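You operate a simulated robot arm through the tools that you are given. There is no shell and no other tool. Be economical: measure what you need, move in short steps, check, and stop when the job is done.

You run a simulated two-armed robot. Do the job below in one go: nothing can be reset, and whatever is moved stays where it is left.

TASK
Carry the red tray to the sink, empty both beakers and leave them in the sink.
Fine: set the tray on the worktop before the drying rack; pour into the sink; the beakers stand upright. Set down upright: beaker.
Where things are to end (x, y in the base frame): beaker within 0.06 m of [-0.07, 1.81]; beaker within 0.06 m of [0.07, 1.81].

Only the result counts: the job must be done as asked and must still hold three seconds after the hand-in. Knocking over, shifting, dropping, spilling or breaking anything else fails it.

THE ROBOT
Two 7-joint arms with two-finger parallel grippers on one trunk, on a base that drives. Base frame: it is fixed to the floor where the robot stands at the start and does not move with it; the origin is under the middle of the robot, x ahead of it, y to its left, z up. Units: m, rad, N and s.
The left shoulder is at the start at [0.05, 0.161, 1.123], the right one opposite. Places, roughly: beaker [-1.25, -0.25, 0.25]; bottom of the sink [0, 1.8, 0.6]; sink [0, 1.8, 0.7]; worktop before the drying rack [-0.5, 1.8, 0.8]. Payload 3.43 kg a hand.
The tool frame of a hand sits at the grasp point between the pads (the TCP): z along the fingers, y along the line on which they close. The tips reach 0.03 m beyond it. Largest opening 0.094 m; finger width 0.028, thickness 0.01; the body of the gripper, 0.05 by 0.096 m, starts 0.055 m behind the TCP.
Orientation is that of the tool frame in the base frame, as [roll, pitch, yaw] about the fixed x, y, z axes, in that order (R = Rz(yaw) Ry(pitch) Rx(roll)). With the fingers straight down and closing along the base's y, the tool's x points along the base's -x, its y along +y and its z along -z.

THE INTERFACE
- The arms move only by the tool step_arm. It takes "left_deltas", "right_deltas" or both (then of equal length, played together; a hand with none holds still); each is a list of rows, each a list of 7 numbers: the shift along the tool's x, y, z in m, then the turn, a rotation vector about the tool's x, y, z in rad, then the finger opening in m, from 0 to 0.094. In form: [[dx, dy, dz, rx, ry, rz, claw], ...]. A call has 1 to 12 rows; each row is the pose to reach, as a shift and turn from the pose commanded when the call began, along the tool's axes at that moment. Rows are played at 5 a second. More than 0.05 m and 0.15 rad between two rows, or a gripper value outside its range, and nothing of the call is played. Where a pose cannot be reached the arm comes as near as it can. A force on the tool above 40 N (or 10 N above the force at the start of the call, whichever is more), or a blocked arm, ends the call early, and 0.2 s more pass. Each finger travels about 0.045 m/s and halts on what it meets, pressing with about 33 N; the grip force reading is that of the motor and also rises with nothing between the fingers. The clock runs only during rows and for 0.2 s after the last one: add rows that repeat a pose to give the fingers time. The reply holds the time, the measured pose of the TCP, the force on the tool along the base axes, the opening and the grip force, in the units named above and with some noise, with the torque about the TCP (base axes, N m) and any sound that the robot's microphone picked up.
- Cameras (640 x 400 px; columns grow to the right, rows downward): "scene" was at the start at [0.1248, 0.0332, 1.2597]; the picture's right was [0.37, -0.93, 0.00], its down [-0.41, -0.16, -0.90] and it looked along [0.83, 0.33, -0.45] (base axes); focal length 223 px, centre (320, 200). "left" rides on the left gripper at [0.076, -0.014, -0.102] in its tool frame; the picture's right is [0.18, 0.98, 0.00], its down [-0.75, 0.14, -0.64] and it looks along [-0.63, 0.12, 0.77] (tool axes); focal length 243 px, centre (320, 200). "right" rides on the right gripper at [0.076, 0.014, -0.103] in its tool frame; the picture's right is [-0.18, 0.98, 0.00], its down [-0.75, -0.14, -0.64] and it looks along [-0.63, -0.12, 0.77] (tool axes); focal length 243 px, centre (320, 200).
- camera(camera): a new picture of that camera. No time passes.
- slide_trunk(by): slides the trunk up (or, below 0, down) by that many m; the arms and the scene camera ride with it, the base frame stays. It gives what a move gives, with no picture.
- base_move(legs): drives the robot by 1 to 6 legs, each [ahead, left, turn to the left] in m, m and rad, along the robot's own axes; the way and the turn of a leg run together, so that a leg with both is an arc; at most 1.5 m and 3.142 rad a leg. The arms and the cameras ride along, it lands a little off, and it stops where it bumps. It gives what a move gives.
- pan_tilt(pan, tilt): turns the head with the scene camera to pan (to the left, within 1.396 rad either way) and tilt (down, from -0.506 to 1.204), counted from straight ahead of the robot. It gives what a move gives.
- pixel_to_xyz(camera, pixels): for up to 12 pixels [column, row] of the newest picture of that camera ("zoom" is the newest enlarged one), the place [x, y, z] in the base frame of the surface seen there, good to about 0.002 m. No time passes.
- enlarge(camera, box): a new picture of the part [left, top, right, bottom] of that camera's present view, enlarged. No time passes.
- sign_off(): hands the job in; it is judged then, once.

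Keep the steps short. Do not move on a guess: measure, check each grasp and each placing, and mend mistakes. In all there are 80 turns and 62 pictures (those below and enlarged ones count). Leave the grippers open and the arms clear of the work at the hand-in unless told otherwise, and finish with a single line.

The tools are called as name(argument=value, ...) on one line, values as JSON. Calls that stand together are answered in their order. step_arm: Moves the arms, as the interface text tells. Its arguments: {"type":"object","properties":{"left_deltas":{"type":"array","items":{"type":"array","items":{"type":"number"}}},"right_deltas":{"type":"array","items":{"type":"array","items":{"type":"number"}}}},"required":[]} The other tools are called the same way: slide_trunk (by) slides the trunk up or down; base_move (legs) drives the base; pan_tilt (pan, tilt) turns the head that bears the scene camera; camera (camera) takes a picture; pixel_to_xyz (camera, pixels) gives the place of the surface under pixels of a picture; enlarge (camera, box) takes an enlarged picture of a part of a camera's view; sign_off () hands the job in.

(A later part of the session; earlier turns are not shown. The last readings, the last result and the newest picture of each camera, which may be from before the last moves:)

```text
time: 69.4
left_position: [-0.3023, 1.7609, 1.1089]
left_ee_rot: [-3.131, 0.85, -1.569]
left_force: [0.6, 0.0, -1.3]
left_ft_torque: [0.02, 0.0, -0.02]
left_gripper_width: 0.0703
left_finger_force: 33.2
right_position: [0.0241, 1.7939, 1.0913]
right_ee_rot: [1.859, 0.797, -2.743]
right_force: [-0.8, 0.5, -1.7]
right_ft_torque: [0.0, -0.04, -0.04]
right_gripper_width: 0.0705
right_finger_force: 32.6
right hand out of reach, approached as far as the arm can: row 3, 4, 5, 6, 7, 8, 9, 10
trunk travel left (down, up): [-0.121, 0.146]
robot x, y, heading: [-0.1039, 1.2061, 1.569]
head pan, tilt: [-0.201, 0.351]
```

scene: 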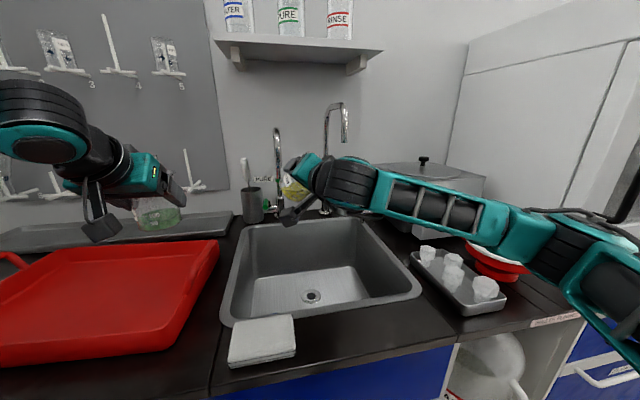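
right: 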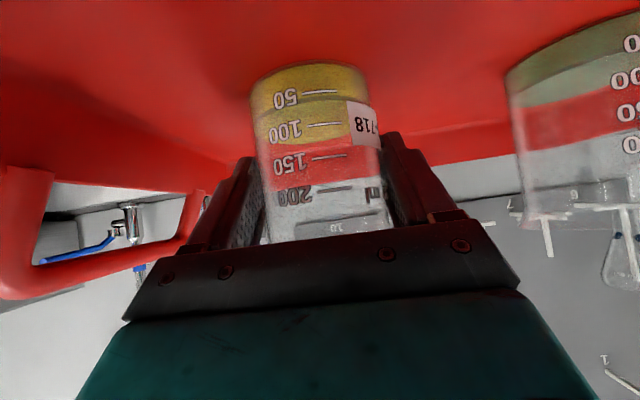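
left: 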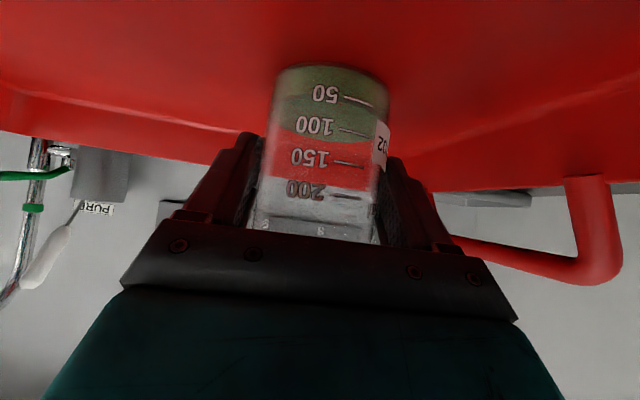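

The pour is done and the roll came back exactly. Next: finish unrolling the right hand upright, raise the left (full) beaker a little, and lower the trunk so that everything stays below the tap tips.

step_arm(right_deltas=[[0, 0, 0, 0.0388, 0, -0.1397, 0.05], [0, 0, 0, 0.0776, 0, -0.2794, 0.05], [0, 0, 0, 0.1164, 0, -0.4192, 0.05], [0, 0, 0, 0.1552, 0, -0.5589, 0.05], [0, 0, 0, 0.1939, 0, -0.6986, 0.05]], left_deltas=[[-0.015, 0, -0.0132, 0, 0, 0, 0.05], [-0.03, 0, -0.0264, 0, 0, 0, 0.05], [-0.045, 0, -0.0396, 0, 0, 0, 0.05], [-0.045, 0, -0.0396, 0, 0, 0, 0.05], [-0.045, 0, -0.0396, 0, 0, 0, 0.05]])

slide_trunk(by=-0.11)

step_arm(right_deltas=[[0, -0.009, 0, 0, 0.14, 0, 0.05], [0, -0.018, 0, 0, 0.28, 0, 0.05], [0, -0.027, 0, 0, 0.42, 0, 0.05], [0, -0.036, 0, 0, 0.56, 0, 0.05], [0, -0.045, 0, 0, 0.7, 0, 0.05]])

base_move(legs=[[0.03, 0, 0]])

pan_tilt(pan=-0.2, tilt=0.7)

camera(camera="scene")

```text
time: 70.6
left_position: [-0.3013, 1.7604, 1.1707]
left_ee_rot: [-3.134, 0.849, -1.572]
left_force: [0.3, 0.8, -1.1]
left_ft_torque: [-0.01, 0.02, 0.01]
left_gripper_width: 0.0703
left_finger_force: 32.8
right_position: [0.0239, 1.7944, 1.0915]
right_ee_rot: [3.109, 1.3, -1.597]
right_force: [0.3, 0.5, -0.9]
right_ft_torque: [-0.02, 0.02, 0.0]
right_gripper_width: 0.0702
right_finger_force: 33.0
trunk travel left (down, up): [-0.121, 0.146]
robot x, y, heading: [-0.1044, 1.209, 1.566]
head pan, tilt: [-0.201, 0.351]
```

```text
time: 72.0
left_position: [-0.3006, 1.7598, 1.0615]
left_ee_rot: [-3.132, 0.849, -1.57]
left_force: [-0.1, -1.0, -2.1]
left_ft_torque: [0.02, -0.02, -0.01]
left_gripper_width: 0.0702
left_finger_force: 32.9
right_position: [0.0234, 1.7936, 0.9818]
right_ee_rot: [3.1, 1.302, -1.606]
right_force: [-0.4, -0.4, -0.6]
right_ft_torque: [-0.03, 0.0, -0.04]
right_gripper_width: 0.0703
right_finger_force: 33.3
trunk travel left (down, up): [-0.011, 0.256]
robot x, y, heading: [-0.1018, 1.2118, 1.57]
head pan, tilt: [-0.201, 0.351]
```

```text
time: 73.2
left_position: [-0.3006, 1.7595, 1.0603]
left_ee_rot: [-3.134, 0.848, -1.57]
left_force: [-0.1, -0.3, -1.9]
left_ft_torque: [0.03, 0.01, 0.01]
left_gripper_width: 0.0703
left_finger_force: 33.2
right_position: [0.0676, 1.7949, 0.9803]
right_ee_rot: [3.127, 0.598, -1.569]
right_force: [-0.4, -0.2, -1.4]
right_ft_torque: [0.02, -0.03, 0.05]
right_gripper_width: 0.0704
right_finger_force: 33.3
trunk travel left (down, up): [-0.011, 0.256]
robot x, y, heading: [-0.101, 1.2082, 1.571]
head pan, tilt: [-0.201, 0.351]
```

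```text
time: 74.0
left_position: [-0.3017, 1.7908, 1.0604]
left_ee_rot: [-3.133, 0.851, -1.572]
left_force: [0.0, 0.6, -1.3]
left_ft_torque: [-0.03, -0.03, 0.0]
left_gripper_width: 0.0701
left_finger_force: 33.1
right_position: [0.0693, 1.824, 0.9812]
right_ee_rot: [3.127, 0.601, -1.573]
right_force: [0.3, 0.5, 0.0]
right_ft_torque: [-0.01, 0.05, 0.01]
right_gripper_width: 0.0702
right_finger_force: 32.8
trunk travel left (down, up): [-0.011, 0.256]
robot x, y, heading: [-0.1038, 1.2396, 1.572]
head pan, tilt: [-0.201, 0.351]
```

```text
time: 74.9
left_position: [-0.3018, 1.789, 1.0608]
left_ee_rot: [-3.133, 0.851, -1.57]
left_force: [0.0, -0.1, -1.6]
left_ft_torque: [0.02, -0.01, 0.02]
left_gripper_width: 0.0703
left_finger_force: 32.9
right_position: [0.0682, 1.8245, 0.98]
right_ee_rot: [3.129, 0.6, -1.574]
right_force: [-0.7, 0.3, -0.7]
right_ft_torque: [0.01, 0.03, -0.01]
right_gripper_width: 0.0704
right_finger_force: 32.7
trunk travel left (down, up): [-0.011, 0.256]
robot x, y, heading: [-0.1032, 1.2402, 1.571]
head pan, tilt: [-0.201, 0.7]
```

```text
12 pictures are left
```

scene: 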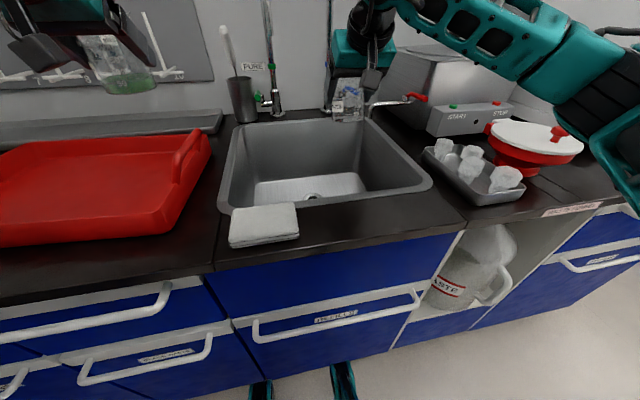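

The yellow beaker looks empty and hangs over its spot. I check the forearm height near the funnel before descending.

pixel_to_xyz(camera="scene", pixels=[[480, 60], [540, 85], [570, 110], [600, 160], [630, 190], [540, 130], [555, 132], [410, 97]])

step_arm(right_deltas=[[0.0226, 0, 0.033, 0, 0, 0, 0.05], [0.0452, 0, 0.066, 0, 0, 0, 0.05], [0.0678, 0, 0.099, 0, 0, 0, 0.05]])

camera(camera="scene")

pixel_to_xyz(camera="scene", pixels=[[480, 80], [540, 110], [570, 130], [600, 180], [630, 210], [555, 110], [520, 100], [450, 80]])

```text
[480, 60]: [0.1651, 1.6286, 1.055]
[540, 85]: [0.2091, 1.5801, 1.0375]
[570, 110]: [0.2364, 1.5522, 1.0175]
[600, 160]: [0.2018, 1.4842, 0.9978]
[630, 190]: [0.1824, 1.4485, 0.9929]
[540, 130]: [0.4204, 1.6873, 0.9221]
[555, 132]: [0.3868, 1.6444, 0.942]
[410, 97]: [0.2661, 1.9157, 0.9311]
```

```text
time: 75.7
left_position: [-0.3016, 1.7905, 1.0605]
left_ee_rot: [-3.134, 0.849, -1.57]
left_force: [0.0, -0.2, -0.3]
left_ft_torque: [0.0, 0.02, -0.01]
left_gripper_width: 0.0705
left_finger_force: 32.6
right_position: [0.0666, 1.8244, 0.8611]
right_ee_rot: [3.127, 0.6, -1.574]
right_force: [-0.7, -0.4, -1.4]
right_ft_torque: [-0.01, -0.03, 0.0]
right_gripper_width: 0.0701
right_finger_force: 32.4
trunk travel left (down, up): [-0.011, 0.256]
robot x, y, heading: [-0.1014, 1.2397, 1.569]
head pan, tilt: [-0.201, 0.7]
```

```text
11 pictures are left
```

scene: 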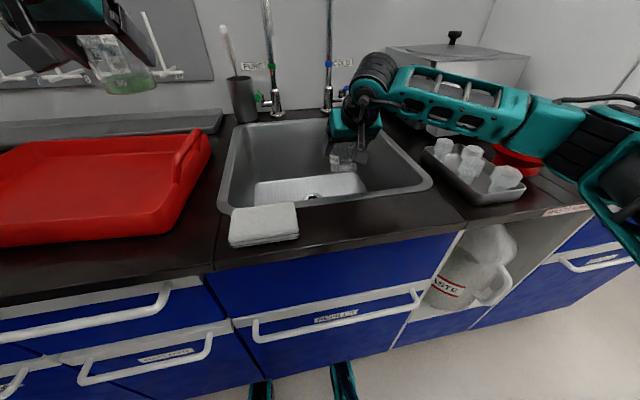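

```text
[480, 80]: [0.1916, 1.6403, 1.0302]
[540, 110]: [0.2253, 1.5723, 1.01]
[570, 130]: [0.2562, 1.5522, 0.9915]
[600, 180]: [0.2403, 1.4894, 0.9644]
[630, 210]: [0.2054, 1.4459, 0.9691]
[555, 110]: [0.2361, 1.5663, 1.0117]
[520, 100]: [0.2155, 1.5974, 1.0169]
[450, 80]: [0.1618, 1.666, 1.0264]
```

pixel_to_xyz(camera="scene", pixels=[[440, 120], [480, 135], [500, 143], [520, 145], [550, 155], [445, 148], [475, 152], [510, 170], [530, 165], [400, 108]])

step_arm(right_deltas=[[0.0188, 0, 0.0275, 0, 0, 0, 0.05], [0.0376, 0, 0.055, 0, 0, 0, 0.05]])

enlarge(camera="scene", box=[200, 50, 640, 300])

```text
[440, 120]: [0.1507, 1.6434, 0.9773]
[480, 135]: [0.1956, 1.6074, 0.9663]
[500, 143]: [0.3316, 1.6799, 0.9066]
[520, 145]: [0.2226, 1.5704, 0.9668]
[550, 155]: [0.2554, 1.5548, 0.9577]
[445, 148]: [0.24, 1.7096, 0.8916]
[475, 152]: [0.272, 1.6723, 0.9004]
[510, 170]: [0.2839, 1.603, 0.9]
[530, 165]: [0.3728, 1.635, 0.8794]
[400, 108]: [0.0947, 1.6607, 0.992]
```

```text
time: 76.3
left_position: [-0.3008, 1.7893, 1.06]
left_ee_rot: [-3.133, 0.85, -1.571]
left_force: [-0.3, -0.3, -1.5]
left_ft_torque: [-0.01, -0.02, 0.0]
left_gripper_width: 0.0705
left_finger_force: 33.4
right_position: [0.0676, 1.8252, 0.7935]
right_ee_rot: [3.128, 0.6, -1.571]
right_force: [-0.2, -0.2, -1.2]
right_ft_torque: [-0.02, -0.02, 0.01]
right_gripper_width: 0.0703
right_finger_force: 33.2
trunk travel left (down, up): [-0.011, 0.256]
robot x, y, heading: [-0.0987, 1.2405, 1.578]
head pan, tilt: [-0.201, 0.7]
```

```text
1.45 times, centred on (420, 175) of scene
```

zoom: 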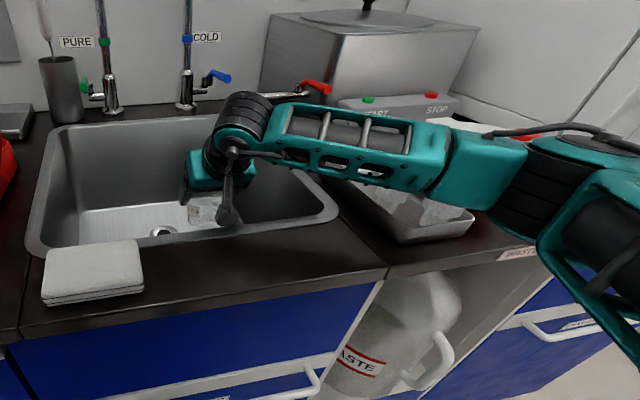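

The forearm underside is getting near the cup tray (tops ≈0.905). I raise the trunk 0.1 to lift the elbow, then descend with the arm alone and check.

slide_trunk(by=0.1)

step_arm(right_deltas=[[0.024, 0, 0.035, 0, 0, 0, 0.05], [0.048, 0, 0.07, 0, 0, 0, 0.05], [0.072, 0, 0.105, 0, 0, 0, 0.05], [0.0904, 0, 0.132, 0, 0, 0, 0.05]])

enlarge(camera="scene", box=[200, 50, 640, 300])

```text
time: 77.6
left_position: [-0.3017, 1.7905, 1.1601]
left_ee_rot: [-3.133, 0.849, -1.571]
left_force: [-0.3, 0.7, -1.2]
left_ft_torque: [-0.04, 0.0, -0.03]
left_gripper_width: 0.0701
left_finger_force: 32.7
right_position: [0.0667, 1.8251, 0.8945]
right_ee_rot: [3.127, 0.6, -1.572]
right_force: [0.3, 0.0, 0.2]
right_ft_torque: [-0.03, 0.01, -0.01]
right_gripper_width: 0.0704
right_finger_force: 32.6
trunk travel left (down, up): [-0.111, 0.156]
robot x, y, heading: [-0.1027, 1.2365, 1.571]
head pan, tilt: [-0.201, 0.7]
```

```text
time: 78.6
left_position: [-0.3002, 1.7898, 1.1606]
left_ee_rot: [-3.133, 0.849, -1.57]
left_force: [-0.1, 0.5, -0.6]
left_ft_torque: [-0.02, -0.03, 0.03]
left_gripper_width: 0.0706
left_finger_force: 32.9
right_position: [0.0645, 1.8238, 0.7338]
right_ee_rot: [3.127, 0.602, -1.573]
right_force: [-1.1, 0.8, -0.4]
right_ft_torque: [0.02, 0.02, -0.03]
right_gripper_width: 0.0701
right_finger_force: 33.5
trunk travel left (down, up): [-0.111, 0.156]
robot x, y, heading: [-0.1005, 1.2373, 1.57]
head pan, tilt: [-0.201, 0.7]
```

```text
1.45 times, centred on (420, 175) of scene
```

zoom: 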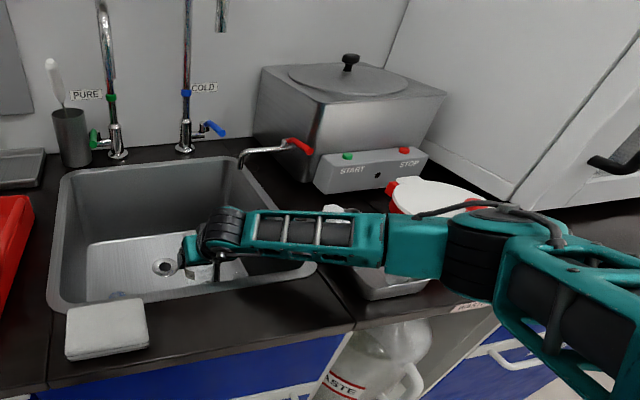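

pixel_to_xyz(camera="zoom", pixels=[[280, 252], [330, 262], [370, 264], [410, 275], [450, 280], [360, 285], [340, 208], [300, 215], [400, 225]])

```text
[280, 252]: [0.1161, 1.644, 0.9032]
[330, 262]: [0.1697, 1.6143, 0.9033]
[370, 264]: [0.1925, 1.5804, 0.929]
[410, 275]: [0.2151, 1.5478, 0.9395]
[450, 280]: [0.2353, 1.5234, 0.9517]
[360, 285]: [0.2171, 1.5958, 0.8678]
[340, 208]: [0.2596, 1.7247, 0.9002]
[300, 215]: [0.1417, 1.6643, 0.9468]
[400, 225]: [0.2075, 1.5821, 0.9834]
```

Clearance is fine (underside ≥0.90 over the rim at 0.852). I descend slowly to contact with the sink floor.

step_arm(right_deltas=[[0.0057, 0, 0.0083, 0, 0, 0, 0.05], [0.0096, 0, 0.014, 0, 0, 0, 0.05], [0.0119, 0, 0.0173, 0, 0, 0, 0.05], [0.0136, 0, 0.0198, 0, 0, 0, 0.05], [0.0147, 0, 0.0215, 0, 0, 0, 0.05], [0.0158, 0, 0.0231, 0, 0, 0, 0.05]])

camera(camera="right")

```text
time: 80.0
left_position: [-0.3028, 1.7878, 1.1621]
left_ee_rot: [-3.132, 0.853, -1.57]
left_force: [0.4, -0.6, -2.0]
left_ft_torque: [-0.06, 0.02, -0.01]
left_gripper_width: 0.0704
left_finger_force: 33.5
right_position: [0.0631, 1.8249, 0.7121]
right_ee_rot: [3.125, 0.608, -1.574]
right_force: [0.6, -5.1, 27.5]
right_ft_torque: [0.44, -0.01, 0.01]
right_gripper_width: 0.0705
right_finger_force: 33.9
trunk travel left (down, up): [-0.111, 0.156]
robot x, y, heading: [-0.1022, 1.2388, 1.573]
head pan, tilt: [-0.201, 0.7]
```

```text
8 pictures are left
```

right: 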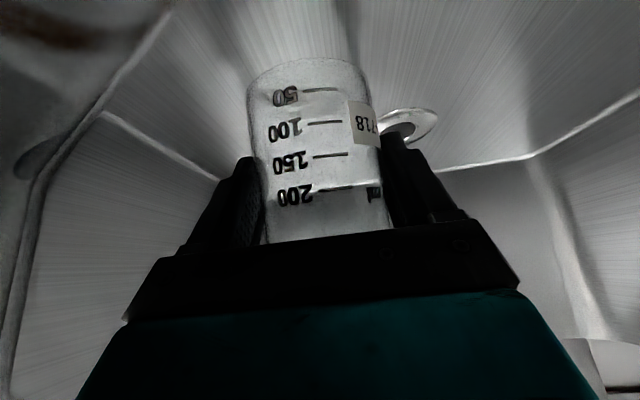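

The empty yellow beaker touches the floor (27 N). I relax 5 mm, open slowly, let it settle, and lift the hand straight up.

step_arm(right_deltas=[[-0.0028, 0, -0.0041, 0, 0, 0, 0.05], [-0.0028, 0, -0.0041, 0, 0, 0, 0.068], [-0.0028, 0, -0.0041, 0, 0, 0, 0.074], [-0.0028, 0, -0.0041, 0, 0, 0, 0.08], [-0.0028, 0, -0.0041, 0, 0, 0, 0.087], [-0.0028, 0, -0.0041, 0, 0, 0, 0.094], [-0.0028, 0, -0.0041, 0, 0, 0, 0.094], [-0.0028, 0, -0.0041, 0, 0, 0, 0.094]])

step_arm(right_deltas=[[-0.0085, 0, -0.0124, 0, 0, 0, 0.094], [-0.017, 0, -0.0248, 0, 0, 0, 0.094], [-0.0283, 0, -0.0413, 0, 0, 0, 0.094], [-0.0424, 0, -0.0619, 0, 0, 0, 0.094], [-0.0622, 0, -0.0908, 0, 0, 0, 0.094], [-0.0848, 0, -0.1238, 0, 0, 0, 0.094], [-0.1074, 0, -0.1568, 0, 0, 0, 0.094], [-0.13, 0, -0.1898, 0, 0, 0, 0.094]])

camera(camera="right")

pixel_to_xyz(camera="right", pixels=[[320, 60], [300, 40], [320, 20], [340, 80], [300, 80], [320, 100], [280, 60], [360, 60]])

```text
time: 81.8
left_position: [-0.3007, 1.7904, 1.1605]
left_ee_rot: [-3.133, 0.849, -1.57]
left_force: [-0.3, 0.2, -1.9]
left_ft_torque: [-0.04, 0.01, 0.0]
left_gripper_width: 0.0704
left_finger_force: 32.9
right_position: [0.0637, 1.824, 0.7118]
right_ee_rot: [3.129, 0.599, -1.573]
right_force: [-0.8, 0.4, 0.0]
right_ft_torque: [-0.01, -0.02, 0.01]
right_gripper_width: 0.094
right_finger_force: 0.0
trunk travel left (down, up): [-0.111, 0.156]
robot x, y, heading: [-0.1016, 1.2377, 1.565]
head pan, tilt: [-0.201, 0.7]
```

```text
time: 83.6
left_position: [-0.3018, 1.7897, 1.1594]
left_ee_rot: [-3.133, 0.85, -1.571]
left_force: [0.4, 0.3, -1.4]
left_ft_torque: [-0.03, -0.01, 0.0]
left_gripper_width: 0.0703
left_finger_force: 32.7
right_position: [0.0675, 1.826, 0.941]
right_ee_rot: [3.129, 0.599, -1.572]
right_force: [1.2, 0.6, 0.0]
right_ft_torque: [0.03, -0.01, 0.01]
right_gripper_width: 0.0938
right_finger_force: 0.1
trunk travel left (down, up): [-0.111, 0.156]
robot x, y, heading: [-0.1, 1.2376, 1.57]
head pan, tilt: [-0.201, 0.7]
```

```text
7 pictures are left
```

right: 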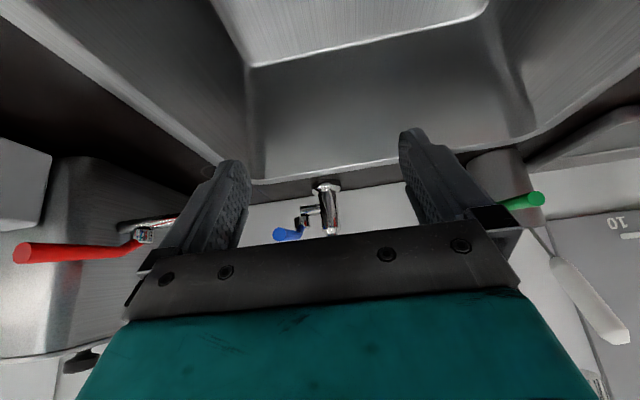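

```text
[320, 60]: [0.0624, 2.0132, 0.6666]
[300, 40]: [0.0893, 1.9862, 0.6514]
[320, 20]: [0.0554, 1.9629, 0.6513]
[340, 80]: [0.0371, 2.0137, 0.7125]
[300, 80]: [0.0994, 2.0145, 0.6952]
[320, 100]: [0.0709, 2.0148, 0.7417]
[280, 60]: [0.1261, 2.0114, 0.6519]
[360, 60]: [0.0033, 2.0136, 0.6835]
```

The right hand is clear and empty. I retract it up and back, then back the base off, shift 0.3 right, and come forward again so that the left (green) beaker is over the sink.

step_arm(right_deltas=[[0.0231, 0, -0.04, 0, 0, 0, 0.08], [0.0462, 0, -0.08, 0, 0, 0, 0.06], [0.0692, 0, -0.12, 0, 0, 0, 0.05], [0.0923, 0, -0.16, 0, 0, 0, 0.05], [0.1154, 0, -0.2, 0, 0, 0, 0.05], [0.1385, 0, -0.24, 0, 0, 0, 0.05]])

base_move(legs=[[-0.2, 0, 0], [0, -0.3, 0]])

pan_tilt(pan=0.0, tilt=0.55)

camera(camera="scene")

```text
time: 85.0
left_position: [-0.3008, 1.7896, 1.1598]
left_ee_rot: [-3.134, 0.85, -1.572]
left_force: [0.3, 0.1, -1.3]
left_ft_torque: [-0.02, 0.0, 0.0]
left_gripper_width: 0.0705
left_finger_force: 33.3
right_position: [0.07, 1.5748, 1.0603]
right_ee_rot: [3.13, 0.601, -1.575]
right_force: [-0.2, -0.4, 0.3]
right_ft_torque: [0.01, -0.04, 0.03]
right_gripper_width: 0.05
right_finger_force: 0.1
trunk travel left (down, up): [-0.111, 0.156]
robot x, y, heading: [-0.0986, 1.2351, 1.573]
head pan, tilt: [-0.201, 0.7]
```

```text
time: 88.2
left_position: [-0.0043, 1.5902, 1.1597]
left_ee_rot: [-3.133, 0.85, -1.567]
left_force: [0.6, -0.3, -1.4]
left_ft_torque: [-0.06, -0.01, 0.02]
left_gripper_width: 0.0702
left_finger_force: 33.0
right_position: [0.3664, 1.378, 1.062]
right_ee_rot: [3.127, 0.6, -1.569]
right_force: [0.3, 0.8, 0.1]
right_ft_torque: [-0.01, 0.01, 0.04]
right_gripper_width: 0.0499
right_finger_force: 0.0
trunk travel left (down, up): [-0.111, 0.156]
robot x, y, heading: [0.1974, 1.0412, 1.572]
head pan, tilt: [-0.201, 0.7]
```

```text
time: 89.0
left_position: [-0.004, 1.5903, 1.1598]
left_ee_rot: [-3.133, 0.85, -1.566]
left_force: [-1.0, 0.0, -1.4]
left_ft_torque: [-0.04, -0.01, -0.01]
left_gripper_width: 0.0703
left_finger_force: 33.2
right_position: [0.3666, 1.3774, 1.0616]
right_ee_rot: [3.128, 0.601, -1.569]
right_force: [-0.8, 1.1, -0.1]
right_ft_torque: [0.01, 0.01, -0.03]
right_gripper_width: 0.0501
right_finger_force: 0.1
trunk travel left (down, up): [-0.111, 0.156]
robot x, y, heading: [0.1937, 1.0391, 1.572]
head pan, tilt: [0.0, 0.55]
```

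```text
6 pictures are left
```

scene: 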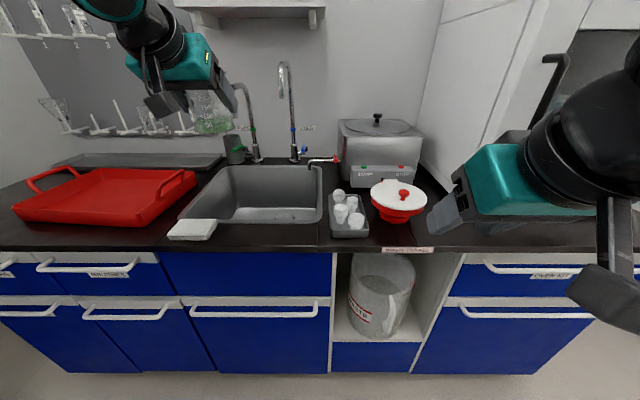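

All clear. I raise the right hand further out of the way of the funnel while the left pitches to near-horizontal, then drive ahead 0.19.

step_arm(left_deltas=[[0.009, 0, 0.008, 0, -0.1125, 0, 0.05], [0.018, 0, 0.016, 0, -0.225, 0, 0.05], [0.028, 0, 0.025, 0, -0.3375, 0, 0.05], [0.0375, 0, 0.033, 0, -0.45, 0, 0.05]], right_deltas=[[0, 0, -0.036, 0, 0, 0, 0.05], [-0.001, 0, -0.072, 0, 0, 0, 0.05], [-0.001, 0, -0.108, 0, 0, 0, 0.05], [-0.002, 0, -0.144, 0, 0, 0, 0.05]])

base_move(legs=[[0.19, 0, 0]])

```text
time: 90.0
left_position: [-0.0042, 1.5901, 1.109]
left_ee_rot: [-3.11, 1.3, -1.544]
left_force: [-0.9, 0.6, -2.4]
left_ft_torque: [0.0, 0.0, 0.05]
left_gripper_width: 0.0704
left_finger_force: 32.9
right_position: [0.3677, 1.299, 1.1804]
right_ee_rot: [3.131, 0.601, -1.57]
right_force: [0.1, -0.5, 0.1]
right_ft_torque: [-0.01, 0.01, -0.06]
right_gripper_width: 0.0499
right_finger_force: 0.0
trunk travel left (down, up): [-0.111, 0.156]
robot x, y, heading: [0.1978, 1.039, 1.577]
head pan, tilt: [0.0, 0.55]
```

```text
time: 91.5
left_position: [-0.0039, 1.7793, 1.1112]
left_ee_rot: [-3.12, 1.3, -1.554]
left_force: [-0.6, 1.0, -2.0]
left_ft_torque: [-0.03, 0.02, 0.02]
left_gripper_width: 0.0703
left_finger_force: 33.1
right_position: [0.368, 1.4869, 1.1794]
right_ee_rot: [3.127, 0.6, -1.572]
right_force: [0.0, 0.3, 1.0]
right_ft_torque: [-0.01, -0.03, 0.01]
right_gripper_width: 0.0502
right_finger_force: 0.1
trunk travel left (down, up): [-0.111, 0.156]
robot x, y, heading: [0.1912, 1.2277, 1.568]
head pan, tilt: [0.0, 0.55]
```

Now I pour green: rolling the left wrist the mirrored way, in two calls.

step_arm(left_deltas=[[0, 0, 0, 0.0388, 0, -0.1397, 0.05], [0, 0, 0, 0.0776, 0, -0.2794, 0.05], [0, 0, 0, 0.1164, 0, -0.4192, 0.05], [0, 0, 0, 0.1552, 0, -0.5589, 0.05], [0, 0, 0, 0.1939, 0, -0.6986, 0.05], [0, 0, 0, 0.2327, 0, -0.8383, 0.05], [0, 0, 0, 0.2715, 0, -0.978, 0.05]])

step_arm(left_deltas=[[0, 0, 0, 0.0388, 0, -0.1397, 0.05], [0, 0, 0, 0.0776, 0, -0.2794, 0.05], [0, 0, 0, 0.1164, 0, -0.4192, 0.05], [0, 0, 0, 0.1552, 0, -0.5589, 0.05], [0, 0, 0, 0.1939, 0, -0.6986, 0.05], [0, 0, 0, 0.2327, 0, -0.8383, 0.05], [0, 0, 0, 0.2715, 0, -0.978, 0.05], [0, 0, 0, 0.3103, 0, -1.1177, 0.05], [0, 0, 0, 0.3103, 0, -1.1177, 0.05], [0, 0, 0, 0.3103, 0, -1.1177, 0.05], [0, 0, 0, 0.3103, 0, -1.1177, 0.05]])

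camera(camera="scene")

```text
time: 93.1
left_position: [-0.0033, 1.78, 1.1103]
left_ee_rot: [-1.732, 0.526, -0.32]
left_force: [0.1, 0.4, -2.1]
left_ft_torque: [0.0, 0.01, 0.02]
left_gripper_width: 0.0703
left_finger_force: 33.1
right_position: [0.3685, 1.4876, 1.1799]
right_ee_rot: [3.128, 0.601, -1.571]
right_force: [-0.5, -0.5, -0.5]
right_ft_torque: [0.0, -0.03, -0.03]
right_gripper_width: 0.0502
right_finger_force: 0.0
trunk travel left (down, up): [-0.111, 0.156]
robot x, y, heading: [0.1941, 1.2263, 1.574]
head pan, tilt: [0.0, 0.55]
```

```text
time: 95.5
left_position: [-0.139, 1.7769, 1.2279]
left_ee_rot: [-1.46, -0.566, -0.345]
left_force: [-0.5, 0.3, -0.9]
left_ft_torque: [-0.04, -0.02, -0.02]
left_gripper_width: 0.0706
left_finger_force: 32.3
left hand out of reach, approached as far as the arm can: row 3, 4, 5, 6, 7, 8, 9, 10, 11
right_position: [0.3693, 1.4878, 1.1821]
right_ee_rot: [3.128, 0.601, -1.568]
right_force: [0.4, 0.0, -0.2]
right_ft_torque: [-0.01, 0.03, 0.0]
right_gripper_width: 0.05
right_finger_force: 0.1
trunk travel left (down, up): [-0.111, 0.156]
robot x, y, heading: [0.1989, 1.229, 1.573]
head pan, tilt: [0.0, 0.55]
```

```text
5 pictures are left
```

scene: 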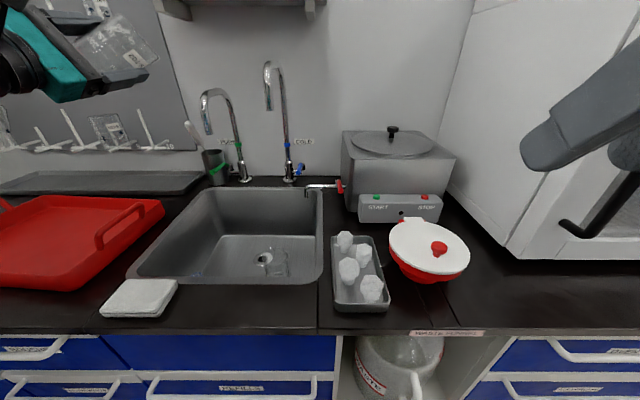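

The hand drifted left during the roll (now x≈−0.14), so I must check whether the liquid went into the sink.

enlarge(camera="scene", box=[80, 165, 340, 328])

pixel_to_xyz(camera="zoom", pixels=[[480, 200], [490, 270], [470, 240], [510, 240], [450, 230], [280, 260], [150, 250], [250, 150], [200, 200]])

```text
2.45 times, centred on (210, 246) of scene
```

zoom: 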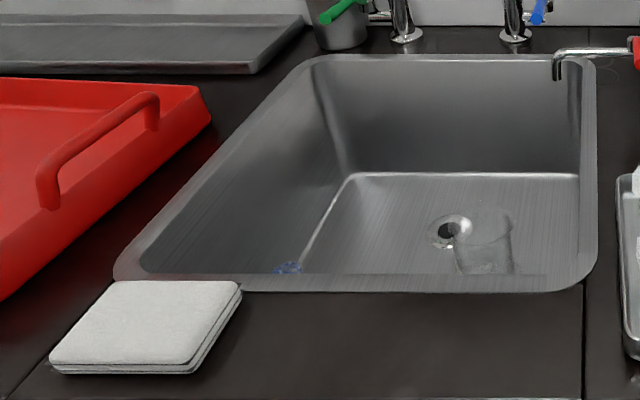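

```text
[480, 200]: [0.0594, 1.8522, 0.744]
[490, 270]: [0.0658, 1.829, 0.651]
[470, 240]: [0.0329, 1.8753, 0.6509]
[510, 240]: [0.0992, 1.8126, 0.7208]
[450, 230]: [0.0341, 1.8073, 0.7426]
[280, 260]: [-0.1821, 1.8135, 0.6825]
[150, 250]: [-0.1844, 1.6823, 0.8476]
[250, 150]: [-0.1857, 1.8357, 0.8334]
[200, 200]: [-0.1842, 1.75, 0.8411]
```

The worktop is dry, the green liquid went into the basin, and the first beaker stands upright at about (0.068, 1.82). I roll the left hand back upright and shift the base 0.07 left.

step_arm(left_deltas=[[0, 0, 0, -0.0388, 0, 0.1397, 0.05], [0, 0, 0, -0.0776, 0, 0.2794, 0.05], [0, 0, 0, -0.1164, 0, 0.4192, 0.05], [0, 0, 0, -0.1552, 0, 0.5589, 0.05], [0, 0, 0, -0.1939, 0, 0.6986, 0.05], [0, 0, 0, -0.2327, 0, 0.8383, 0.05], [0, 0, 0, -0.2715, 0, 0.978, 0.05], [0, 0, 0, -0.3103, 0, 1.1177, 0.05]])

step_arm(left_deltas=[[0, 0, 0, -0.0388, 0, 0.1397, 0.05], [0, 0, 0, -0.0776, 0, 0.2794, 0.05], [0, 0, 0, -0.1164, 0, 0.4192, 0.05], [0, 0, 0, -0.1552, 0, 0.5589, 0.05], [0, 0, 0, -0.1939, 0, 0.6986, 0.05], [0, 0, 0, -0.2327, 0, 0.8383, 0.05], [0, 0, 0, -0.2715, 0, 0.978, 0.05]])

base_move(legs=[[0, 0.07, 0]])

```text
time: 97.3
left_position: [-0.1419, 1.7791, 1.2292]
left_ee_rot: [-1.805, 0.548, -0.41]
left_force: [0.2, 1.4, -0.3]
left_ft_torque: [-0.03, 0.0, -0.01]
left_gripper_width: 0.0703
left_finger_force: 32.6
right_position: [0.3683, 1.4861, 1.1804]
right_ee_rot: [3.129, 0.602, -1.572]
right_force: [0.1, -0.3, 0.2]
right_ft_torque: [-0.01, -0.05, 0.01]
right_gripper_width: 0.05
right_finger_force: 0.0
trunk travel left (down, up): [-0.111, 0.156]
robot x, y, heading: [0.1937, 1.2283, 1.578]
head pan, tilt: [0.0, 0.55]
```

```text
time: 98.9
left_position: [-0.1419, 1.7778, 1.2298]
left_ee_rot: [3.036, 1.247, -1.732]
left_force: [-0.6, 0.3, -0.8]
left_ft_torque: [0.01, 0.01, 0.02]
left_gripper_width: 0.0705
left_finger_force: 33.0
right_position: [0.3683, 1.486, 1.1802]
right_ee_rot: [3.126, 0.599, -1.57]
right_force: [-0.4, 0.4, 0.1]
right_ft_torque: [0.02, -0.03, -0.03]
right_gripper_width: 0.0498
right_finger_force: 0.2
trunk travel left (down, up): [-0.111, 0.156]
robot x, y, heading: [0.194, 1.2288, 1.575]
head pan, tilt: [0.0, 0.55]
```

```text
time: 99.9
left_position: [-0.2115, 1.7777, 1.2282]
left_ee_rot: [3.045, 1.247, -1.722]
left_force: [-0.1, 0.0, -0.1]
left_ft_torque: [0.0, -0.01, 0.0]
left_gripper_width: 0.0702
left_finger_force: 33.3
right_position: [0.2977, 1.4866, 1.18]
right_ee_rot: [3.129, 0.601, -1.57]
right_force: [-1.1, 0.6, 0.8]
right_ft_torque: [0.01, -0.06, -0.03]
right_gripper_width: 0.0501
right_finger_force: 0.1
trunk travel left (down, up): [-0.111, 0.156]
robot x, y, heading: [0.1232, 1.2282, 1.574]
head pan, tilt: [0.0, 0.55]
```

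The orientation came back slightly off, so I compute the exact correction. I bring the hand straight to pitch 0.5 at x≈−0.065, lower, and stay clear of the green tap.

step_arm(left_deltas=[[0.0241, -0.0254, 0.0043, -0.0044, 0.1249, -0.0105, 0.05], [0.0482, -0.0509, 0.0086, -0.0089, 0.2498, -0.0211, 0.05], [0.0723, -0.0763, 0.013, -0.0133, 0.3747, -0.0316, 0.05], [0.0964, -0.1017, 0.0173, -0.0177, 0.4995, -0.0421, 0.05], [0.1205, -0.1272, 0.0216, -0.0222, 0.6244, -0.0527, 0.05], [0.1446, -0.1526, 0.0259, -0.0266, 0.7493, -0.0632, 0.05]])

slide_trunk(by=-0.05)

```text
time: 101.3
left_position: [-0.0645, 1.7478, 1.077]
left_ee_rot: [3.139, 0.496, -1.571]
left_force: [-0.2, 0.5, -0.8]
left_ft_torque: [-0.01, -0.02, -0.01]
left_gripper_width: 0.0702
left_finger_force: 33.2
right_position: [0.2978, 1.4861, 1.1808]
right_ee_rot: [3.127, 0.6, -1.571]
right_force: [-0.1, -1.0, -0.6]
right_ft_torque: [-0.02, 0.03, 0.01]
right_gripper_width: 0.0501
right_finger_force: 0.1
trunk travel left (down, up): [-0.111, 0.156]
robot x, y, heading: [0.1288, 1.2338, 1.573]
head pan, tilt: [0.0, 0.55]
```

```text
time: 102.2
left_position: [-0.0659, 1.7467, 1.0292]
left_ee_rot: [3.14, 0.498, -1.57]
left_force: [1.0, -0.1, -0.8]
left_ft_torque: [0.01, 0.0, -0.01]
left_gripper_width: 0.0703
left_finger_force: 32.3
right_position: [0.2982, 1.4858, 1.129]
right_ee_rot: [3.127, 0.6, -1.572]
right_force: [-1.0, -0.8, 0.2]
right_ft_torque: [0.02, 0.0, -0.02]
right_gripper_width: 0.0498
right_finger_force: 0.0
trunk travel left (down, up): [-0.061, 0.206]
robot x, y, heading: [0.1277, 1.2282, 1.575]
head pan, tilt: [0.0, 0.55]
```

step_arm(left_deltas=[[-0.0114, 0, 0.0404, 0, 0, 0, 0.05], [-0.0227, 0, 0.0808, 0, 0, 0, 0.05], [-0.0341, 0, 0.1212, 0, 0, 0, 0.05]])

slide_trunk(by=0.05)

step_arm(left_deltas=[[0.0216, 0, 0.0395, 0, 0, 0, 0.05], [0.0431, 0, 0.079, 0, 0, 0, 0.05], [0.0647, 0, 0.1185, 0, 0, 0, 0.05], [0.0863, 0, 0.158, 0, 0, 0, 0.05]])

enlarge(camera="scene", box=[60, 140, 380, 340])

```text
time: 103.0
left_position: [-0.066, 1.8364, 0.938]
left_ee_rot: [-3.141, 0.501, -1.569]
left_force: [0.3, -0.6, 0.4]
left_ft_torque: [-0.01, 0.02, -0.02]
left_gripper_width: 0.0702
left_finger_force: 33.2
right_position: [0.2987, 1.4867, 1.1304]
right_ee_rot: [3.126, 0.6, -1.571]
right_force: [0.0, 0.6, 0.0]
right_ft_torque: [-0.04, 0.03, -0.01]
right_gripper_width: 0.0499
right_finger_force: 0.0
trunk travel left (down, up): [-0.061, 0.206]
robot x, y, heading: [0.1278, 1.2263, 1.574]
head pan, tilt: [0.0, 0.55]
```

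```text
time: 104.0
left_position: [-0.0653, 1.8352, 0.987]
left_ee_rot: [3.14, 0.5, -1.572]
left_force: [0.1, -0.4, -1.4]
left_ft_torque: [-0.03, 0.03, -0.02]
left_gripper_width: 0.0701
left_finger_force: 33.1
right_position: [0.2984, 1.487, 1.1801]
right_ee_rot: [3.128, 0.601, -1.57]
right_force: [-0.5, -0.3, -0.1]
right_ft_torque: [-0.03, -0.03, 0.02]
right_gripper_width: 0.0501
right_finger_force: 0.0
trunk travel left (down, up): [-0.111, 0.156]
robot x, y, heading: [0.1269, 1.229, 1.576]
head pan, tilt: [0.0, 0.55]
```

```text
time: 105.0
left_position: [-0.0971, 1.7972, 0.842]
left_ee_rot: [3.141, 0.499, -1.569]
left_force: [-0.5, 1.4, -1.1]
left_ft_torque: [-0.05, 0.03, -0.02]
left_gripper_width: 0.0702
left_finger_force: 33.0
left hand out of reach, approached as far as the arm can: row 1, 2, 3, 4
right_position: [0.2983, 1.4865, 1.1806]
right_ee_rot: [3.129, 0.602, -1.572]
right_force: [-0.2, -0.7, 0.1]
right_ft_torque: [-0.02, 0.01, 0.01]
right_gripper_width: 0.05
right_finger_force: 0.0
trunk travel left (down, up): [-0.111, 0.156]
robot x, y, heading: [0.1227, 1.2278, 1.573]
head pan, tilt: [0.0, 0.55]
```

```text
2.00 times, centred on (220, 240) of scene
```

zoom: 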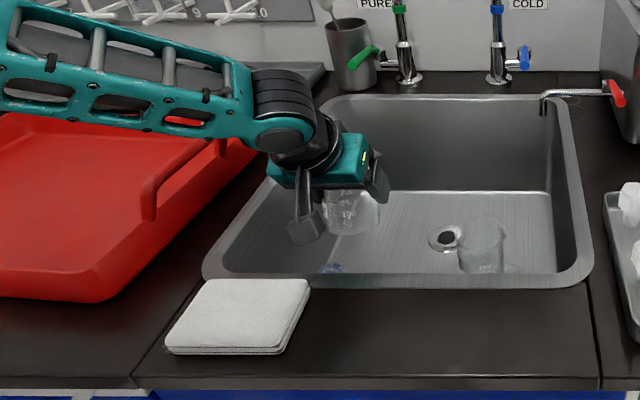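

At this trunk height the pose isn't reachable, so the trunk must go lower. I first check how high the left forearm is above the tray handle.

pixel_to_xyz(camera="zoom", pixels=[[240, 140], [200, 135], [150, 128], [100, 120], [50, 112], [10, 105], [280, 130], [290, 165], [215, 155], [150, 195], [190, 140], [355, 225]])

```text
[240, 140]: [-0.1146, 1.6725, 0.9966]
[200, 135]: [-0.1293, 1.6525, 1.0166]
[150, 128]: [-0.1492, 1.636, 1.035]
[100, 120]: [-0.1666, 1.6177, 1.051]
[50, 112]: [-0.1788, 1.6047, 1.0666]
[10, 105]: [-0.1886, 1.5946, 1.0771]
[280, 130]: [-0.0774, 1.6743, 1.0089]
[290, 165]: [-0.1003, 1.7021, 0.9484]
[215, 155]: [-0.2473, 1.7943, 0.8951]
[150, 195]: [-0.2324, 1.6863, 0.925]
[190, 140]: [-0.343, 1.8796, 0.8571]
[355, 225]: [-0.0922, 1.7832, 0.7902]
```

The forearm clears everything and rises outward. I lower the trunk 0.06, creep the base 0.025 ahead, then trim the hand to (−0.065, 1.835).

slide_trunk(by=-0.06)

base_move(legs=[[0.025, 0, 0]])

step_arm(left_deltas=[[-0.006, -0.016, 0.003, 0, 0, 0, 0.05], [-0.0114, -0.032, 0.0062, 0, 0, 0, 0.05], [-0.0114, -0.032, 0.0062, 0, 0, 0, 0.05]])

```text
time: 105.7
left_position: [-0.0948, 1.8012, 0.8053]
left_ee_rot: [-3.136, 0.515, -1.566]
left_force: [0.2, -2.1, 7.0]
left_ft_torque: [-1.11, -0.1, -0.06]
left_gripper_width: 0.0705
left_finger_force: 32.9
right_position: [0.2983, 1.4866, 1.1362]
right_ee_rot: [3.128, 0.599, -1.569]
right_force: [-0.4, 0.3, 0.3]
right_ft_torque: [0.01, 0.03, 0.03]
right_gripper_width: 0.0501
right_finger_force: 0.0
trunk travel left (down, up): [-0.067, 0.2]
robot x, y, heading: [0.1288, 1.2279, 1.57]
head pan, tilt: [0.0, 0.55]
stopped: the force on the tool passed its limit (the readings are from after the stop); the commanded pose is now the measured one
```

```text
time: 106.5
left_position: [-0.0953, 1.8256, 0.8045]
left_ee_rot: [-3.138, 0.511, -1.568]
left_force: [0.2, -0.1, -1.8]
left_ft_torque: [-0.01, 0.0, -0.04]
left_gripper_width: 0.0701
left_finger_force: 32.7
right_position: [0.2979, 1.5128, 1.1368]
right_ee_rot: [3.128, 0.6, -1.571]
right_force: [-0.1, 0.7, -0.6]
right_ft_torque: [-0.03, 0.01, -0.01]
right_gripper_width: 0.0501
right_finger_force: 0.0
trunk travel left (down, up): [-0.067, 0.2]
robot x, y, heading: [0.1257, 1.2569, 1.579]
head pan, tilt: [0.0, 0.55]
```

```text
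time: 107.3
left_position: [-0.0825, 1.8244, 0.8162]
left_ee_rot: [-3.137, 0.513, -1.568]
left_force: [-0.7, 0.3, -1.4]
left_ft_torque: [0.0, -0.02, 0.0]
left_gripper_width: 0.0708
left_finger_force: 33.6
left hand out of reach, approached as far as the arm can: row 1, 2, 3
right_position: [0.2985, 1.5117, 1.1368]
right_ee_rot: [3.128, 0.601, -1.571]
right_force: [0.5, -0.2, 0.2]
right_ft_torque: [0.01, 0.0, 0.02]
right_gripper_width: 0.0502
right_finger_force: 0.0
trunk travel left (down, up): [-0.067, 0.2]
robot x, y, heading: [0.1257, 1.2567, 1.57]
head pan, tilt: [0.0, 0.55]
```

Something on the hand (its camera) grazed the front rim at y=1.80; it is now at y 1.824, where the right hand descended freely. The x is fine (−0.08). I set pitch to 0.6 and go down 0.05 carefully.

step_arm(left_deltas=[[0, 0, 0, 0, -0.09, 0, 0.05], [0.0123, 0, 0.0218, 0, -0.09, 0, 0.05], [0.0245, 0, 0.0436, 0, -0.09, 0, 0.05]])

camera(camera="scene")

```text
time: 108.1
left_position: [-0.095, 1.8107, 0.782]
left_ee_rot: [-3.137, 0.605, -1.567]
left_force: [-0.1, -0.5, -1.2]
left_ft_torque: [0.02, 0.01, -0.01]
left_gripper_width: 0.0701
left_finger_force: 33.1
left hand out of reach, approached as far as the arm can: row 2, 3
right_position: [0.2973, 1.5112, 1.1355]
right_ee_rot: [3.127, 0.601, -1.571]
right_force: [0.9, 1.3, 0.4]
right_ft_torque: [0.02, -0.02, -0.01]
right_gripper_width: 0.0499
right_finger_force: 0.1
trunk travel left (down, up): [-0.067, 0.2]
robot x, y, heading: [0.1239, 1.2511, 1.576]
head pan, tilt: [0.0, 0.55]
```

```text
2 pictures are left
```

scene: 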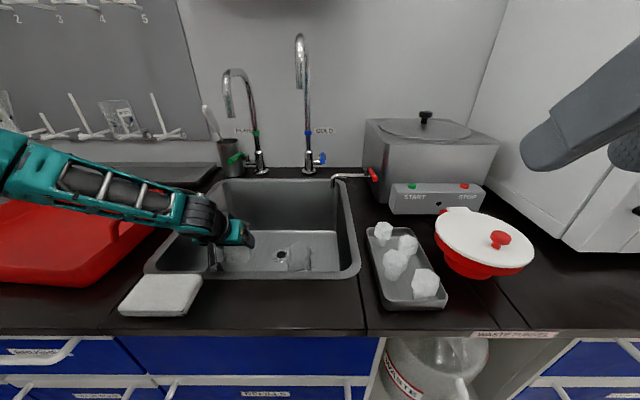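

I check that the sponge hasn't shifted, the first beaker, and forearm clearance.

pixel_to_xyz(camera="scene", pixels=[[122, 305], [187, 308], [200, 278], [138, 276], [160, 292], [300, 268], [298, 250], [190, 236], [150, 222], [100, 208], [60, 200], [208, 245]])

```text
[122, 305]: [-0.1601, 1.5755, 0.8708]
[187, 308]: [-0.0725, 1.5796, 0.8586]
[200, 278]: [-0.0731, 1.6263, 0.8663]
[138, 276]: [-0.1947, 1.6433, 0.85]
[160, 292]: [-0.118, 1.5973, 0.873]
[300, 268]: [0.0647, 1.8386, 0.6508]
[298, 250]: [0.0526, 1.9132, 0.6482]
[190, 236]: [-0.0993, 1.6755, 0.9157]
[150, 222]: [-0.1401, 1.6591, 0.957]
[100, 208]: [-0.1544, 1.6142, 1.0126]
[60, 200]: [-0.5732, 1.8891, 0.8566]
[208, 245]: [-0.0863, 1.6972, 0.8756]
```

The sponge is in place and the first beaker is fine at (0.065, ~1.82). I use the base for the fine shift (0.025 ahead, 0.02 right) and the trunk for the descent.

base_move(legs=[[0.025, -0.02, 0]])

slide_trunk(by=-0.045)

```text
time: 109.0
left_position: [-0.0842, 1.8187, 0.7816]
left_ee_rot: [-3.139, 0.601, -1.558]
left_force: [0.5, -0.8, -1.4]
left_ft_torque: [-0.02, 0.0, 0.02]
left_gripper_width: 0.0701
left_finger_force: 32.4
right_position: [0.3118, 1.5229, 1.1372]
right_ee_rot: [3.127, 0.599, -1.563]
right_force: [-0.7, 1.5, 0.5]
right_ft_torque: [-0.01, 0.0, 0.02]
right_gripper_width: 0.0499
right_finger_force: 0.1
trunk travel left (down, up): [-0.067, 0.2]
robot x, y, heading: [0.1447, 1.2663, 1.585]
head pan, tilt: [0.0, 0.55]
stopped in leg 1: the robot was blocked; the commanded pose is now the measured one
```

```text
time: 109.9
left_position: [-0.0852, 1.8179, 0.7361]
left_ee_rot: [-3.138, 0.603, -1.56]
left_force: [0.2, -0.4, -1.5]
left_ft_torque: [0.02, 0.0, -0.01]
left_gripper_width: 0.0702
left_finger_force: 33.1
right_position: [0.3123, 1.5217, 1.0913]
right_ee_rot: [3.128, 0.599, -1.562]
right_force: [0.1, 0.1, 0.1]
right_ft_torque: [-0.01, 0.0, 0.01]
right_gripper_width: 0.05
right_finger_force: 0.1
trunk travel left (down, up): [-0.022, 0.245]
robot x, y, heading: [0.1422, 1.2633, 1.584]
head pan, tilt: [0.0, 0.55]
```

No contact. The last 0.021 by trunk, then a few millimetres by arm until it touches.

slide_trunk(by=-0.021)

step_arm(left_deltas=[[0.0011, 0, 0.0017, 0, 0, 0, 0.05], [0.0023, 0, 0.0033, 0, 0, 0, 0.05], [0.0034, 0, 0.005, 0, 0, 0, 0.05]])

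```text
time: 110.6
left_position: [-0.0838, 1.8189, 0.7162]
left_ee_rot: [-3.137, 0.602, -1.557]
left_force: [-0.1, -0.1, -1.4]
left_ft_torque: [-0.02, 0.02, 0.0]
left_gripper_width: 0.0701
left_finger_force: 32.8
right_position: [0.3121, 1.5224, 1.0698]
right_ee_rot: [3.127, 0.599, -1.561]
right_force: [-0.7, 0.0, 0.6]
right_ft_torque: [0.02, 0.0, 0.02]
right_gripper_width: 0.0498
right_finger_force: 0.0
trunk travel left (down, up): [-0.001, 0.266]
robot x, y, heading: [0.1435, 1.2634, 1.58]
head pan, tilt: [0.0, 0.55]
```

```text
time: 111.4
left_position: [-0.0855, 1.8175, 0.7133]
left_ee_rot: [-3.137, 0.608, -1.56]
left_force: [3.5, 2.7, 9.6]
left_ft_torque: [0.45, -0.21, -0.07]
left_gripper_width: 0.0699
left_finger_force: 33.5
left hand out of reach, approached as far as the arm can: row 3
right_position: [0.3115, 1.5216, 1.0699]
right_ee_rot: [3.127, 0.598, -1.562]
right_force: [-0.2, -0.3, 0.5]
right_ft_torque: [0.0, -0.03, 0.02]
right_gripper_width: 0.05
right_finger_force: 0.0
trunk travel left (down, up): [-0.001, 0.266]
robot x, y, heading: [0.1403, 1.2649, 1.581]
head pan, tilt: [0.0, 0.55]
```

It touches the floor (≈10 N). I check with the left camera that the beaker is empty before letting go.

camera(camera="left")

```text
1 pictures are left
```

left: 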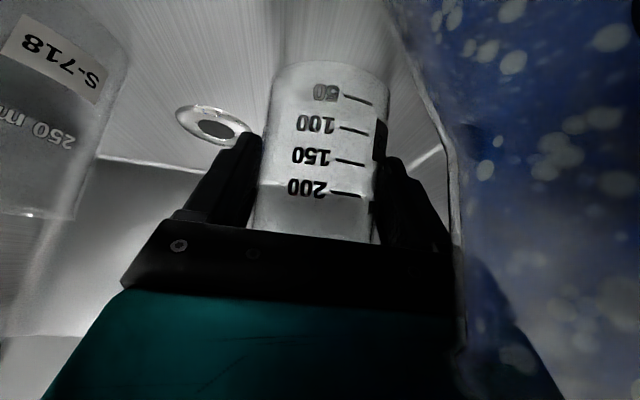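

Empty. A blue speckled object is close on the left side; I measure its distance before opening the fingers.

pixel_to_xyz(camera="left", pixels=[[450, 150], [470, 150], [455, 220], [480, 200], [520, 100], [560, 300], [460, 300], [600, 200], [430, 80], [400, 20], [440, 250], [80, 100]])

```text
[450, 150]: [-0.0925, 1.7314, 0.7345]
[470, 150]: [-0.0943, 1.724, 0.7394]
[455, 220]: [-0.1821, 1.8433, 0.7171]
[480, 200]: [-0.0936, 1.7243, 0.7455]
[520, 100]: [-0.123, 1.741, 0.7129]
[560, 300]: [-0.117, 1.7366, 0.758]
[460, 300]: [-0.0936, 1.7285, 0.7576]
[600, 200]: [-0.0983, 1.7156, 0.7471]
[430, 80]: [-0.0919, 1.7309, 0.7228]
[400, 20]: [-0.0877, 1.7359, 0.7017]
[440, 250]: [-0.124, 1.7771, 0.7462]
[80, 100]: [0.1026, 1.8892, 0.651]
```

The blue item sits at y≤1.74, clear of the fingers (y 1.79–1.84), and the descent here was vertical, so going up vertically is safe. I relax a few mm and open slowly.

step_arm(left_deltas=[[-0.0015, 0, -0.0022, 0, 0, 0, 0.05], [-0.0015, 0, -0.0022, 0, 0, 0, 0.068], [-0.0015, 0, -0.0022, 0, 0, 0, 0.074], [-0.0015, 0, -0.0022, 0, 0, 0, 0.08], [-0.0015, 0, -0.0022, 0, 0, 0, 0.087], [-0.0015, 0, -0.0022, 0, 0, 0, 0.094], [-0.0015, 0, -0.0022, 0, 0, 0, 0.094], [-0.0015, 0, -0.0022, 0, 0, 0, 0.094]])

slide_trunk(by=0.04)

```text
time: 113.2
left_position: [-0.0857, 1.8164, 0.7151]
left_ee_rot: [-3.138, 0.602, -1.56]
left_force: [-0.4, -0.7, 0.3]
left_ft_torque: [0.03, 0.01, 0.01]
left_gripper_width: 0.0939
left_finger_force: 0.1
right_position: [0.3116, 1.5226, 1.0699]
right_ee_rot: [3.128, 0.598, -1.564]
right_force: [0.3, -0.6, 0.7]
right_ft_torque: [-0.01, -0.01, -0.01]
right_gripper_width: 0.05
right_finger_force: 0.2
trunk travel left (down, up): [-0.001, 0.266]
robot x, y, heading: [0.1417, 1.261, 1.581]
head pan, tilt: [0.0, 0.55]
```

```text
time: 114.0
left_position: [-0.0851, 1.8161, 0.7556]
left_ee_rot: [-3.139, 0.601, -1.562]
left_force: [-0.2, 0.6, 0.1]
left_ft_torque: [-0.04, 0.01, 0.0]
left_gripper_width: 0.0939
left_finger_force: 0.1
right_position: [0.3117, 1.5227, 1.1108]
right_ee_rot: [3.126, 0.598, -1.562]
right_force: [0.5, 0.1, 0.5]
right_ft_torque: [0.03, -0.01, -0.03]
right_gripper_width: 0.05
right_finger_force: 0.0
trunk travel left (down, up): [-0.041, 0.226]
robot x, y, heading: [0.1401, 1.2624, 1.584]
head pan, tilt: [0.0, 0.55]
```

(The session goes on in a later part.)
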